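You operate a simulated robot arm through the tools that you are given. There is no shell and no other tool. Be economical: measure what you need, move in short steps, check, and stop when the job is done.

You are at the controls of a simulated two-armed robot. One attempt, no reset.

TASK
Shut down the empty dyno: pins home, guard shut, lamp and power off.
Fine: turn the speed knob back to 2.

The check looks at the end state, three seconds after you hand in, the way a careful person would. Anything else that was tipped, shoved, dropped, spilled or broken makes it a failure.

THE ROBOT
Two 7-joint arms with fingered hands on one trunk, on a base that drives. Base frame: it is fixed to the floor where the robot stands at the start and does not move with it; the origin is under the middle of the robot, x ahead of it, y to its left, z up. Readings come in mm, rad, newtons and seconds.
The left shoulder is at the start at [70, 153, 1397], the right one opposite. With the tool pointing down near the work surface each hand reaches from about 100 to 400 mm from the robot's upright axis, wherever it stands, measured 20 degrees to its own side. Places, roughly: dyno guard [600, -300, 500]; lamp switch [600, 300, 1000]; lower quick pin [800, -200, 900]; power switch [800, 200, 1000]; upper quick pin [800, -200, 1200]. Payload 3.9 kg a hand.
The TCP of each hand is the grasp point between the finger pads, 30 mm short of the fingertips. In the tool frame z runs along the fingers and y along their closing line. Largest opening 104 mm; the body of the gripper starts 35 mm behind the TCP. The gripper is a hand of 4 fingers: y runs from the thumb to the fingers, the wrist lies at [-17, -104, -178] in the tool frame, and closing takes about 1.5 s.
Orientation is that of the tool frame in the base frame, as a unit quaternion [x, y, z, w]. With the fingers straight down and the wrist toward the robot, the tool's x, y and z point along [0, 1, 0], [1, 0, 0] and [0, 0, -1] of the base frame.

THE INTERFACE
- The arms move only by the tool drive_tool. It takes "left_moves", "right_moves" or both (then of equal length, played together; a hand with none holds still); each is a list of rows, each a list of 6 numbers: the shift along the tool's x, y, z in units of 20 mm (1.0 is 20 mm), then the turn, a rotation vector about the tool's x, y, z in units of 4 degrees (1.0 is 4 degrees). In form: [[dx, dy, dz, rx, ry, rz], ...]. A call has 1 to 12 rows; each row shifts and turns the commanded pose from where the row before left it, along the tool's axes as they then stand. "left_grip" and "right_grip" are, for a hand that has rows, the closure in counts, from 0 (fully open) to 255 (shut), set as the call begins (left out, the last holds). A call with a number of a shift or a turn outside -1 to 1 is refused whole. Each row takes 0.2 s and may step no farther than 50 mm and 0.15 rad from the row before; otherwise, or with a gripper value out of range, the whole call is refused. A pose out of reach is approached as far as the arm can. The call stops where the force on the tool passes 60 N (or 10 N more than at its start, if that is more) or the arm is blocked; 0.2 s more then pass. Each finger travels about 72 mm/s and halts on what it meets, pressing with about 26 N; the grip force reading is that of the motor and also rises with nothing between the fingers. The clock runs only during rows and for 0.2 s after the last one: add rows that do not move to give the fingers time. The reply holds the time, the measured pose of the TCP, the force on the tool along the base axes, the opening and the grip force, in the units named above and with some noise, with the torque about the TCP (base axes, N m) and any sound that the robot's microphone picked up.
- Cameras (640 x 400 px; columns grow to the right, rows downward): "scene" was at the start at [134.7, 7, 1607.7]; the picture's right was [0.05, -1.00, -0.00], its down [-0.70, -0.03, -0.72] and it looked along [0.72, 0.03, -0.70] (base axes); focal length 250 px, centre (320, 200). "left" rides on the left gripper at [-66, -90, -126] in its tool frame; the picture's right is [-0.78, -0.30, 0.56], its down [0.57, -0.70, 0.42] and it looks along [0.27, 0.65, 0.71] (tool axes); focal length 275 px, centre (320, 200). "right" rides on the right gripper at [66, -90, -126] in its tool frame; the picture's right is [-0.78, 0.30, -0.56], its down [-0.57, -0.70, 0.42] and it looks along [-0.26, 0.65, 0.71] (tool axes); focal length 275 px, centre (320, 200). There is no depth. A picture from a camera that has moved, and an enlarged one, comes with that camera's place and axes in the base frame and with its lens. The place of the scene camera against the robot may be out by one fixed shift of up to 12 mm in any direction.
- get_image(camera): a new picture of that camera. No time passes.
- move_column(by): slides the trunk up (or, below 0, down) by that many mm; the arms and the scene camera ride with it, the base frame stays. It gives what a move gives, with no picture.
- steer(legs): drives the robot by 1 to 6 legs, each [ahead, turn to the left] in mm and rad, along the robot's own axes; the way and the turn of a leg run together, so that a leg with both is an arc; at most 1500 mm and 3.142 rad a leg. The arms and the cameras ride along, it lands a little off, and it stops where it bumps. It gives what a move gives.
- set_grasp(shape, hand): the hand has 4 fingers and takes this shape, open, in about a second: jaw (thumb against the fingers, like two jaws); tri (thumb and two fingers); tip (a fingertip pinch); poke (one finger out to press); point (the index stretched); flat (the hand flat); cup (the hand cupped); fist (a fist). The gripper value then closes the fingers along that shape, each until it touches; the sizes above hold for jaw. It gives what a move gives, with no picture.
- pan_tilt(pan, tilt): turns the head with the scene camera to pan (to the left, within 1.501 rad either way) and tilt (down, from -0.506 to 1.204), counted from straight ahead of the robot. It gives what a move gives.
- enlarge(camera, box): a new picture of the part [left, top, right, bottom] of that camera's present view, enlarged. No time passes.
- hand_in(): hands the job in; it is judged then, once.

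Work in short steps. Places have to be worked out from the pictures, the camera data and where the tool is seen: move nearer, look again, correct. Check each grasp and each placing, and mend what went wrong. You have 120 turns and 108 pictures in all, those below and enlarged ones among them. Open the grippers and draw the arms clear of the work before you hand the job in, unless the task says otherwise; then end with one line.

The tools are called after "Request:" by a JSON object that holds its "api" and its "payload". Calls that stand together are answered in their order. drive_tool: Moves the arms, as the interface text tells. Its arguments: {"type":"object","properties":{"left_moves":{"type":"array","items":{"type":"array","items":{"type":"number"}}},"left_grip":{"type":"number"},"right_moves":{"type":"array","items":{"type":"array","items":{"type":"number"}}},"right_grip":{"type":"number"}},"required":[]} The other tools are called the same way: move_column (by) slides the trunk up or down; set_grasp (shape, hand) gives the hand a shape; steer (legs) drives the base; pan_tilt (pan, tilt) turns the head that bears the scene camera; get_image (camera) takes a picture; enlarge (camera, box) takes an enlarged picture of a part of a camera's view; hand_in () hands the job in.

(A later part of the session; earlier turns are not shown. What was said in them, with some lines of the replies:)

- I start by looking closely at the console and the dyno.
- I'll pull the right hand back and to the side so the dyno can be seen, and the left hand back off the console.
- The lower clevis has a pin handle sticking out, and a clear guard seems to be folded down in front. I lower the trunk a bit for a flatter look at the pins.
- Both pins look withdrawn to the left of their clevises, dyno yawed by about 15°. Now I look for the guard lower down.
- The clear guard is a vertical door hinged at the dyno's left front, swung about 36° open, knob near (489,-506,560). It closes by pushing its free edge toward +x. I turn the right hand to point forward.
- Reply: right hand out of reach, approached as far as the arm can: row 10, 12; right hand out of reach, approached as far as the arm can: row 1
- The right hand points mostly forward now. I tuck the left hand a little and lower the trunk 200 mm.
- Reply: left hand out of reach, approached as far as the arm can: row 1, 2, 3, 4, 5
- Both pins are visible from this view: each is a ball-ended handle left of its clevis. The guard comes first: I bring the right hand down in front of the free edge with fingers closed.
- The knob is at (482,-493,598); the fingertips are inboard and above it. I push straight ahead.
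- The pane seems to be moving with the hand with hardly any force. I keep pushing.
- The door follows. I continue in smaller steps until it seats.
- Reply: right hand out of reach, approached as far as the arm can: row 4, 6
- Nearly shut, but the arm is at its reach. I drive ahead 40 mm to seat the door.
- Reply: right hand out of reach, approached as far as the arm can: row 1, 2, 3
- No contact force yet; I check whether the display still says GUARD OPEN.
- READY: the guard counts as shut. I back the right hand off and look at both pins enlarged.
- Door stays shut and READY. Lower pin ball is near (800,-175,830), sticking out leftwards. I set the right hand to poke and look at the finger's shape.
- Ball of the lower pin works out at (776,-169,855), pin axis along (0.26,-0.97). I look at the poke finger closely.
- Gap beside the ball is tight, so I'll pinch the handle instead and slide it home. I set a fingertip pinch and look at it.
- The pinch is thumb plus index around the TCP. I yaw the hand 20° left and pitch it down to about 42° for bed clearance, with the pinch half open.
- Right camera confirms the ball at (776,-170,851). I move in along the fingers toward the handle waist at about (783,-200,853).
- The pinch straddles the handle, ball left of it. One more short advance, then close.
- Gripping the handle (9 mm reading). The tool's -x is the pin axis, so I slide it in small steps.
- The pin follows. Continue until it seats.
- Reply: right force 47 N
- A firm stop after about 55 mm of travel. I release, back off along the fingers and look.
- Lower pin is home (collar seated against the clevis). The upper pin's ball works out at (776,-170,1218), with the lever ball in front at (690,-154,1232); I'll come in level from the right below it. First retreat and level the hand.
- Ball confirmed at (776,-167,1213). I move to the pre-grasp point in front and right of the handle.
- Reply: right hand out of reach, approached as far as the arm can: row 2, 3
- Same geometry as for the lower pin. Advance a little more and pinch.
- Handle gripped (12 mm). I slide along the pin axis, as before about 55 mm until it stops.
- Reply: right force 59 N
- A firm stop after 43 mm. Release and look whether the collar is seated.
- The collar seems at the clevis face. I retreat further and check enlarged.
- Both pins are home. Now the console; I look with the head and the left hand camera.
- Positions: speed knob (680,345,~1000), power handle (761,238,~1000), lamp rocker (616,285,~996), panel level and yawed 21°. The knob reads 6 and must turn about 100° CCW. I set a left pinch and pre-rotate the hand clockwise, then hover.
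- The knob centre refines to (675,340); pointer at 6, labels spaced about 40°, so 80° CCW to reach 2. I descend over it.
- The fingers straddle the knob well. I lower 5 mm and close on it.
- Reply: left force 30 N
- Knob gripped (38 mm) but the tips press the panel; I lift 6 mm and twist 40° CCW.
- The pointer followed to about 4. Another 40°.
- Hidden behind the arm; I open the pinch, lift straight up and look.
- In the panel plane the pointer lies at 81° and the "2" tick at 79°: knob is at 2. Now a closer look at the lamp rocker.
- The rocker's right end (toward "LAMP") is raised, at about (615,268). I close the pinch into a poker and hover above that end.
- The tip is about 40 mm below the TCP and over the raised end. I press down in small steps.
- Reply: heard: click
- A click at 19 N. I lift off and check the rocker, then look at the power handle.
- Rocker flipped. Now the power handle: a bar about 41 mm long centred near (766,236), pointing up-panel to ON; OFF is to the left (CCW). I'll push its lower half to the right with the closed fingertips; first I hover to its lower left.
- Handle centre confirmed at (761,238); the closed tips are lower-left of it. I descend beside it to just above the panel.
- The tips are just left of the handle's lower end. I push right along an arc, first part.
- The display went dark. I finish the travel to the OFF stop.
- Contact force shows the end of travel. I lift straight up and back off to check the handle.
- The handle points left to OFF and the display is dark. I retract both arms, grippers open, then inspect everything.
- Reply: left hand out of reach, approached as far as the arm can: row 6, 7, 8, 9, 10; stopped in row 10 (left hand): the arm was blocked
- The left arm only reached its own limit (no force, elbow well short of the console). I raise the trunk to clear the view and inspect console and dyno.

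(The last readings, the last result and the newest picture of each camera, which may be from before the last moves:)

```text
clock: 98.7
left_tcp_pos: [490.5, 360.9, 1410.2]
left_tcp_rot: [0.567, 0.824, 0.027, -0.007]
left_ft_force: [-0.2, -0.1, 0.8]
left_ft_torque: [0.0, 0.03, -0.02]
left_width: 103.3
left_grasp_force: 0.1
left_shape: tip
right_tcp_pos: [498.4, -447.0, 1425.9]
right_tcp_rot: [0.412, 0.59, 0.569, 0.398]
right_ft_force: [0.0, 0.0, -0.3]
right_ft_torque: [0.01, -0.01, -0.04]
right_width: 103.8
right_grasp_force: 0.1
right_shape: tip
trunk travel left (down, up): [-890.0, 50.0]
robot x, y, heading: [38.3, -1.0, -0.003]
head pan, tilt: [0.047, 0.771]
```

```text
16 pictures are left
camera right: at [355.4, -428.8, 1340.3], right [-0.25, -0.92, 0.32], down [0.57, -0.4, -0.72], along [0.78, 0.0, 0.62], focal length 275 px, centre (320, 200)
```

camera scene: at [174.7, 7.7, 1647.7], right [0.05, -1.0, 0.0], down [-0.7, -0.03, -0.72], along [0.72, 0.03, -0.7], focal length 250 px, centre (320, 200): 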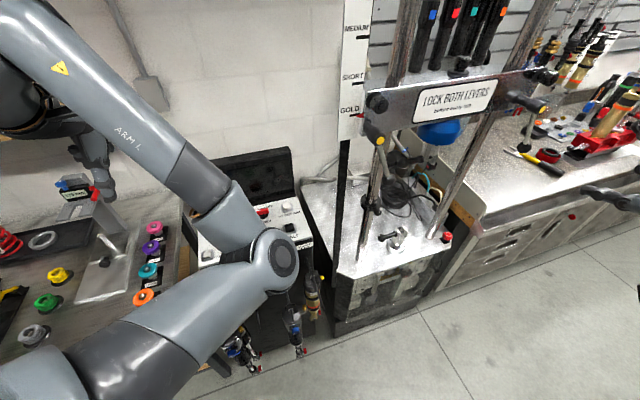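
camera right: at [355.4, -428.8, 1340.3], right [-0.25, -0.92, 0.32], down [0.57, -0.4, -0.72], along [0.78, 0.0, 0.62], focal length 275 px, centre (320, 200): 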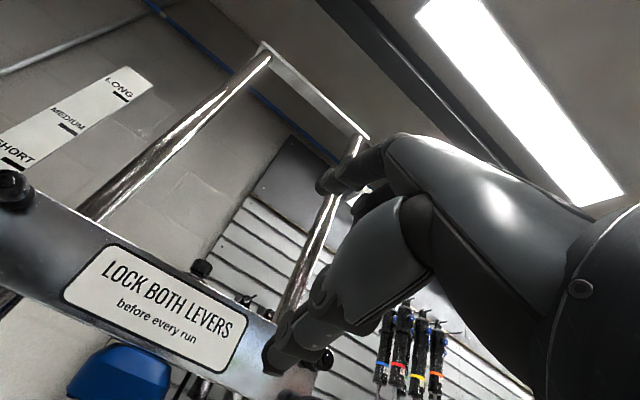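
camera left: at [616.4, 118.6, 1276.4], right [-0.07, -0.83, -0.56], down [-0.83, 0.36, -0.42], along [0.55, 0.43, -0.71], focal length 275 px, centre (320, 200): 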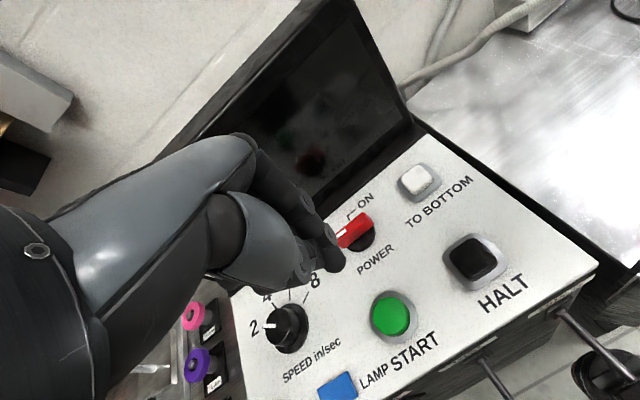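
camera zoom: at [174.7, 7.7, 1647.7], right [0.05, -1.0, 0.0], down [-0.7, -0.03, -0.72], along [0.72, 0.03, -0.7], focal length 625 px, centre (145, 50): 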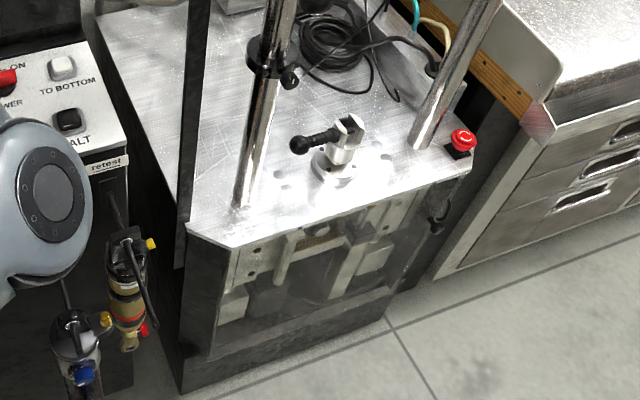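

Everything on the dyno looks right, but I want to verify the lamp itself. I return to the exact starting camera pose for comparison with the first picture.

Request:
{"api": "steer", "payload": {"legs": [[-40, 0]]}}

Request:
{"api": "move_column", "payload": {"by": -40}}

Request:
{"api": "enlarge", "payload": {"camera": "scene", "box": [320, 20, 580, 320]}}

```text
clock: 99.6
left_tcp_pos: [462.5, 359.5, 1407.8]
left_tcp_rot: [0.566, 0.824, 0.025, -0.01]
left_ft_force: [1.4, -0.6, -0.1]
left_ft_torque: [0.03, 0.07, 0.01]
left_width: 103.8
left_grasp_force: 0.1
left_shape: tip
right_tcp_pos: [470.2, -445.5, 1422.4]
right_tcp_rot: [0.414, 0.592, 0.568, 0.395]
right_ft_force: [0.8, -0.7, -0.4]
right_ft_torque: [-0.02, -0.04, 0.07]
right_width: 103.7
right_grasp_force: 0.0
right_shape: tip
trunk travel left (down, up): [-890.0, 50.0]
robot x, y, heading: [1.1, -0.5, 0.004]
head pan, tilt: [0.047, 0.771]
```

```text
clock: 100.4
left_tcp_pos: [450.4, 362.2, 1371.5]
left_tcp_rot: [0.565, 0.825, 0.027, -0.007]
left_ft_force: [-0.1, -0.1, 0.4]
left_ft_torque: [-0.03, -0.03, 0.0]
left_width: 103.7
left_grasp_force: 0.0
left_shape: tip
right_tcp_pos: [459.6, -444.7, 1386.8]
right_tcp_rot: [0.412, 0.59, 0.569, 0.398]
right_ft_force: [-1.1, 0.5, -0.6]
right_ft_torque: [0.01, 0.01, 0.01]
right_width: 103.7
right_grasp_force: 0.1
right_shape: tip
trunk travel left (down, up): [-850.0, 90.0]
robot x, y, heading: [-0.6, 1.7, 0.003]
head pan, tilt: [0.047, 0.771]
```

```text
1.33 times, centred on (450, 170) of scene
camera zoom: at [134.8, 8.3, 1607.7], right [0.05, -1.0, 0.0], down [-0.7, -0.04, -0.72], along [0.72, 0.04, -0.7], focal length 334 px, centre (147, 240)
```

zoom: 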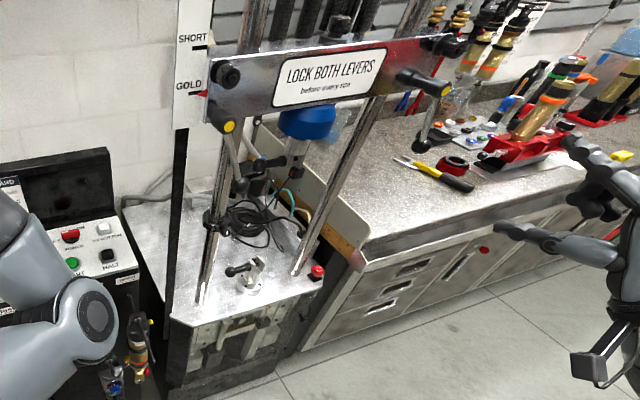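

Inconclusive; I repeat the exact second view from the beginning (pan -0.3, tilt 0.65), which showed the bed clearly.

Request:
{"api": "pan_tilt", "payload": {"pan": -0.3, "tilt": 0.65}}

Request:
{"api": "enlarge", "payload": {"camera": "scene", "box": [220, 180, 420, 380]}}

Request:
{"api": "get_image", "payload": {"camera": "scene"}}

```text
clock: 101.3
left_tcp_pos: [450.9, 361.5, 1371.7]
left_tcp_rot: [0.565, 0.824, 0.026, -0.008]
left_ft_force: [-0.7, -0.4, 0.1]
left_ft_torque: [0.01, 0.0, 0.0]
left_width: 103.8
left_grasp_force: 0.1
left_shape: tip
right_tcp_pos: [459.3, -445.8, 1387.2]
right_tcp_rot: [0.412, 0.59, 0.569, 0.398]
right_ft_force: [0.3, 0.4, 0.4]
right_ft_torque: [-0.03, -0.01, -0.01]
right_width: 103.9
right_grasp_force: 0.2
right_shape: tip
trunk travel left (down, up): [-850.0, 90.0]
robot x, y, heading: [0.7, 2.8, 0.003]
head pan, tilt: [-0.3, 0.649]
```

```text
2.00 times, centred on (320, 280) of scene
camera zoom: at [135.5, -21.3, 1618.1], right [-0.29, -0.96, 0.0], down [-0.58, 0.18, -0.8], along [0.76, -0.23, -0.6], focal length 500 px, centre (320, 40)
```

zoom: 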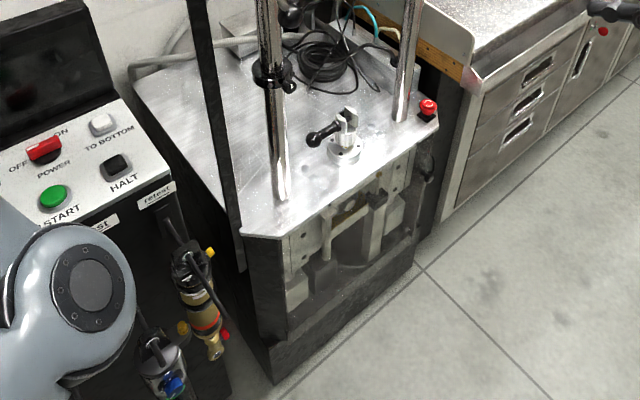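

```text
13 pictures are left
camera scene: at [135.5, -21.3, 1618.1], right [-0.29, -0.96, 0.0], down [-0.58, 0.18, -0.8], along [0.76, -0.23, -0.6], focal length 250 px, centre (320, 200)
```

scene: 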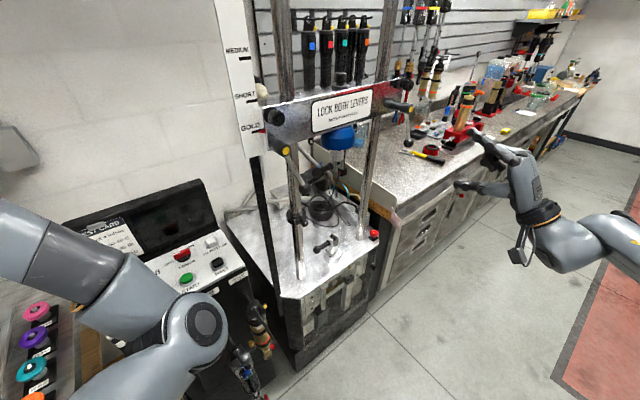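

Early right-hand pictures (clock 18 and 31) showed a glowing strip under the bed's front edge: that must be the lamp. I bring the right camera low again to see whether it still glows.

Request:
{"api": "move_column", "payload": {"by": -200}}

Request:
{"api": "drive_tool", "payload": {"right_moves": [[0, -1, 0, 0, 0, 0], [0, -1, 0, 0, 0, 0], [0, -1, 0, 0, 0, 0], [0, -1, 0, 0, 0, 0], [0, -1, 0, 0, 0, 0], [0, -1, 0, 0, 0, 0], [0, -1, 0, 0, 0, 0], [0, -1, 0, 0, 0, 0], [0, -1, 0, 0, 0, 0], [0, -1, 0, 0, 0, 0], [0, -1, 0, 0, 0, 0], [0, -1, 0, 0, 0, 0]]}}

Request:
{"api": "drive_tool", "payload": {"right_moves": [[0, -1, 0, 0, 0, 0], [0, -1, 0, 0, 0, 0], [0, -1, 0, 0, 0, 0], [0, -1, 0, 0, 0, 0], [0, -1, 0, 0, 0, 0]]}}

Request:
{"api": "get_image", "payload": {"camera": "right"}}

```text
clock: 103.4
left_tcp_pos: [452.1, 363.1, 1171.2]
left_tcp_rot: [0.566, 0.824, 0.027, -0.007]
left_ft_force: [-0.2, 0.2, 0.2]
left_ft_torque: [-0.01, -0.03, 0.0]
left_width: 103.7
left_grasp_force: 0.0
left_shape: tip
right_tcp_pos: [461.3, -445.6, 1186.1]
right_tcp_rot: [0.412, 0.59, 0.569, 0.398]
right_ft_force: [-0.1, -0.1, -0.4]
right_ft_torque: [-0.01, 0.0, -0.04]
right_width: 103.9
right_grasp_force: 0.1
right_shape: tip
trunk travel left (down, up): [-650.0, 290.0]
robot x, y, heading: [3.3, 3.4, -0.0]
head pan, tilt: [-0.3, 0.649]
```

```text
clock: 106.0
left_tcp_pos: [451.5, 362.5, 1170.9]
left_tcp_rot: [0.565, 0.824, 0.027, -0.007]
left_ft_force: [0.2, 1.3, 0.4]
left_ft_torque: [-0.02, 0.01, -0.01]
left_width: 103.9
left_grasp_force: 0.0
left_shape: tip
right_tcp_pos: [453.6, -445.7, 946.2]
right_tcp_rot: [0.412, 0.59, 0.569, 0.398]
right_ft_force: [1.2, -0.6, -0.9]
right_ft_torque: [-0.03, 0.01, 0.0]
right_width: 103.7
right_grasp_force: 0.0
right_shape: tip
trunk travel left (down, up): [-650.0, 290.0]
robot x, y, heading: [1.1, 1.0, 0.004]
head pan, tilt: [-0.3, 0.649]
```

```text
clock: 107.2
left_tcp_pos: [452.3, 361.9, 1171.4]
left_tcp_rot: [0.566, 0.824, 0.027, -0.007]
left_ft_force: [-0.6, -0.2, 0.1]
left_ft_torque: [-0.03, -0.03, -0.01]
left_width: 103.8
left_grasp_force: 0.1
left_shape: tip
right_tcp_pos: [449.9, -451.1, 844.7]
right_tcp_rot: [0.412, 0.591, 0.569, 0.397]
right_ft_force: [-0.6, 1.0, 0.0]
right_ft_torque: [-0.02, -0.03, 0.01]
right_width: 103.6
right_grasp_force: 0.1
right_shape: tip
trunk travel left (down, up): [-650.0, 290.0]
robot x, y, heading: [1.4, 0.9, 0.003]
head pan, tilt: [-0.3, 0.649]
```

```text
12 pictures are left
camera right: at [306.3, -433.7, 758.5], right [-0.25, -0.92, 0.32], down [0.57, -0.4, -0.72], along [0.78, 0.01, 0.62], focal length 275 px, centre (320, 200)
```

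right: 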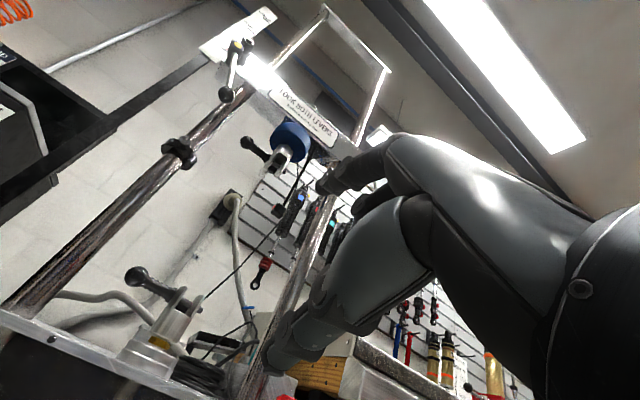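

The edge looks unlit here, but I need the same low view as at clock 18. I go lower with the camera and turn the hand back to that pose.

Request:
{"api": "move_column", "payload": {"by": -100}}

Request:
{"api": "drive_tool", "payload": {"right_moves": [[0, 0, 0, 0, -1, 0], [0, 0, 0, 0, -1, 0], [0, 0, 0, 0, -1, 0], [0, 0, 0, 0, -1, 0], [0, 0, 0, 0, -1, 0], [0, -0.5, 0, 1, 0, 0], [0, -0.5, 0, 1, 0, 0], [0, -0.5, 0, 1, 0, 0], [0, -0.5, 0.1, 0, 0, 0]]}}

Request:
{"api": "get_image", "payload": {"camera": "right"}}

```text
clock: 108.6
left_tcp_pos: [452.3, 362.1, 1071.7]
left_tcp_rot: [0.566, 0.824, 0.027, -0.006]
left_ft_force: [-0.7, 0.7, 0.2]
left_ft_torque: [0.03, -0.04, 0.0]
left_width: 103.3
left_grasp_force: 0.1
left_shape: tip
right_tcp_pos: [449.5, -450.2, 744.4]
right_tcp_rot: [0.412, 0.59, 0.569, 0.398]
right_ft_force: [0.0, 0.7, -0.2]
right_ft_torque: [-0.01, 0.0, -0.03]
right_width: 103.3
right_grasp_force: 0.1
right_shape: tip
trunk travel left (down, up): [-550.0, 390.0]
robot x, y, heading: [-2.5, -2.4, -0.0]
head pan, tilt: [-0.3, 0.649]
```

```text
clock: 110.6
left_tcp_pos: [451.5, 362.2, 1071.3]
left_tcp_rot: [0.567, 0.824, 0.027, -0.007]
left_ft_force: [-0.2, 0.2, -0.9]
left_ft_torque: [0.0, 0.02, -0.02]
left_width: 103.8
left_grasp_force: 0.1
left_shape: tip
right_tcp_pos: [447.0, -450.8, 704.5]
right_tcp_rot: [0.554, 0.561, 0.433, 0.438]
right_ft_force: [0.3, -0.5, 0.2]
right_ft_torque: [0.0, -0.04, 0.03]
right_width: 103.9
right_grasp_force: 0.0
right_shape: tip
trunk travel left (down, up): [-550.0, 390.0]
robot x, y, heading: [2.4, 4.1, 0.004]
head pan, tilt: [-0.3, 0.649]
```

```text
11 pictures are left
camera right: at [303.9, -387.6, 646.4], right [-0.47, -0.77, 0.43], down [0.24, -0.58, -0.78], along [0.85, -0.26, 0.46], focal length 275 px, centre (320, 200)
```

right: 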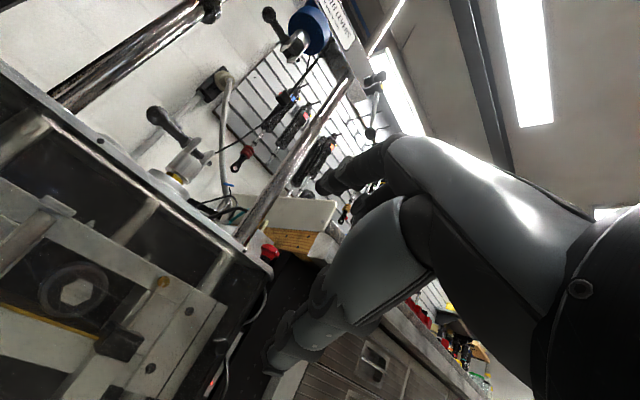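

The strip that glowed before is dark now, so the lamp is off. I raise the trunk back up, clear of everything, and take a last look.

Request:
{"api": "move_column", "payload": {"by": 300}}

Request:
{"api": "get_image", "payload": {"camera": "scene"}}

Request:
{"api": "get_image", "payload": {"camera": "left"}}

```text
clock: 113.6
left_tcp_pos: [452.8, 363.4, 1370.7]
left_tcp_rot: [0.565, 0.824, 0.027, -0.007]
left_ft_force: [0.3, 0.2, -0.8]
left_ft_torque: [0.01, -0.03, -0.03]
left_width: 103.6
left_grasp_force: 0.1
left_shape: tip
right_tcp_pos: [446.7, -451.6, 1004.4]
right_tcp_rot: [0.554, 0.56, 0.433, 0.439]
right_ft_force: [-0.3, -0.6, -0.2]
right_ft_torque: [-0.01, -0.06, 0.03]
right_width: 103.9
right_grasp_force: 0.1
right_shape: tip
trunk travel left (down, up): [-850.0, 90.0]
robot x, y, heading: [1.9, 3.7, 0.003]
head pan, tilt: [-0.3, 0.649]
```

```text
10 pictures are left
camera scene: at [136.7, -21.6, 1618.0], right [-0.29, -0.96, 0.0], down [-0.58, 0.18, -0.8], along [0.76, -0.23, -0.6], focal length 250 px, centre (320, 200)
```

scene: 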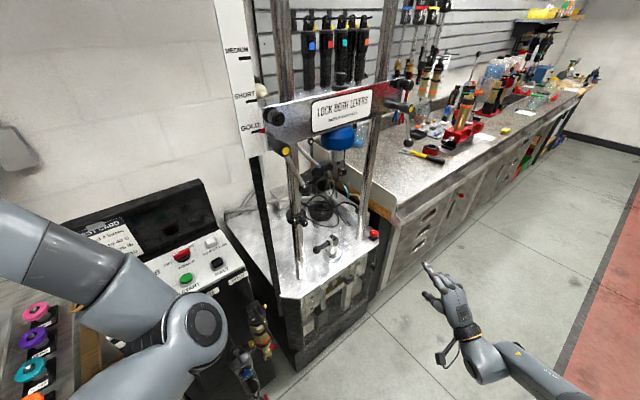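

```text
9 pictures are left
camera left: at [388.6, 262.3, 1490.1], right [0.01, -0.8, -0.6], down [-0.85, 0.3, -0.43], along [0.52, 0.52, -0.68], focal length 275 px, centre (320, 200)
```

left: 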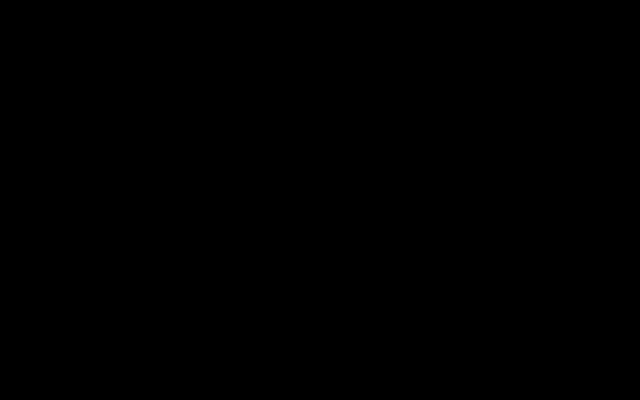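

The pins are home, the guard is shut, the lamp and power are off and the knob is at 2. Both hands are open and clear, so I hand in.

Request:
{"api": "hand_in", "payload": {}}

```text
The job is handed in.
```

The dyno is shut down and the job handed in: both pins home, guard shut, speed knob back at 2, lamp and power off, and both hands open and clear.
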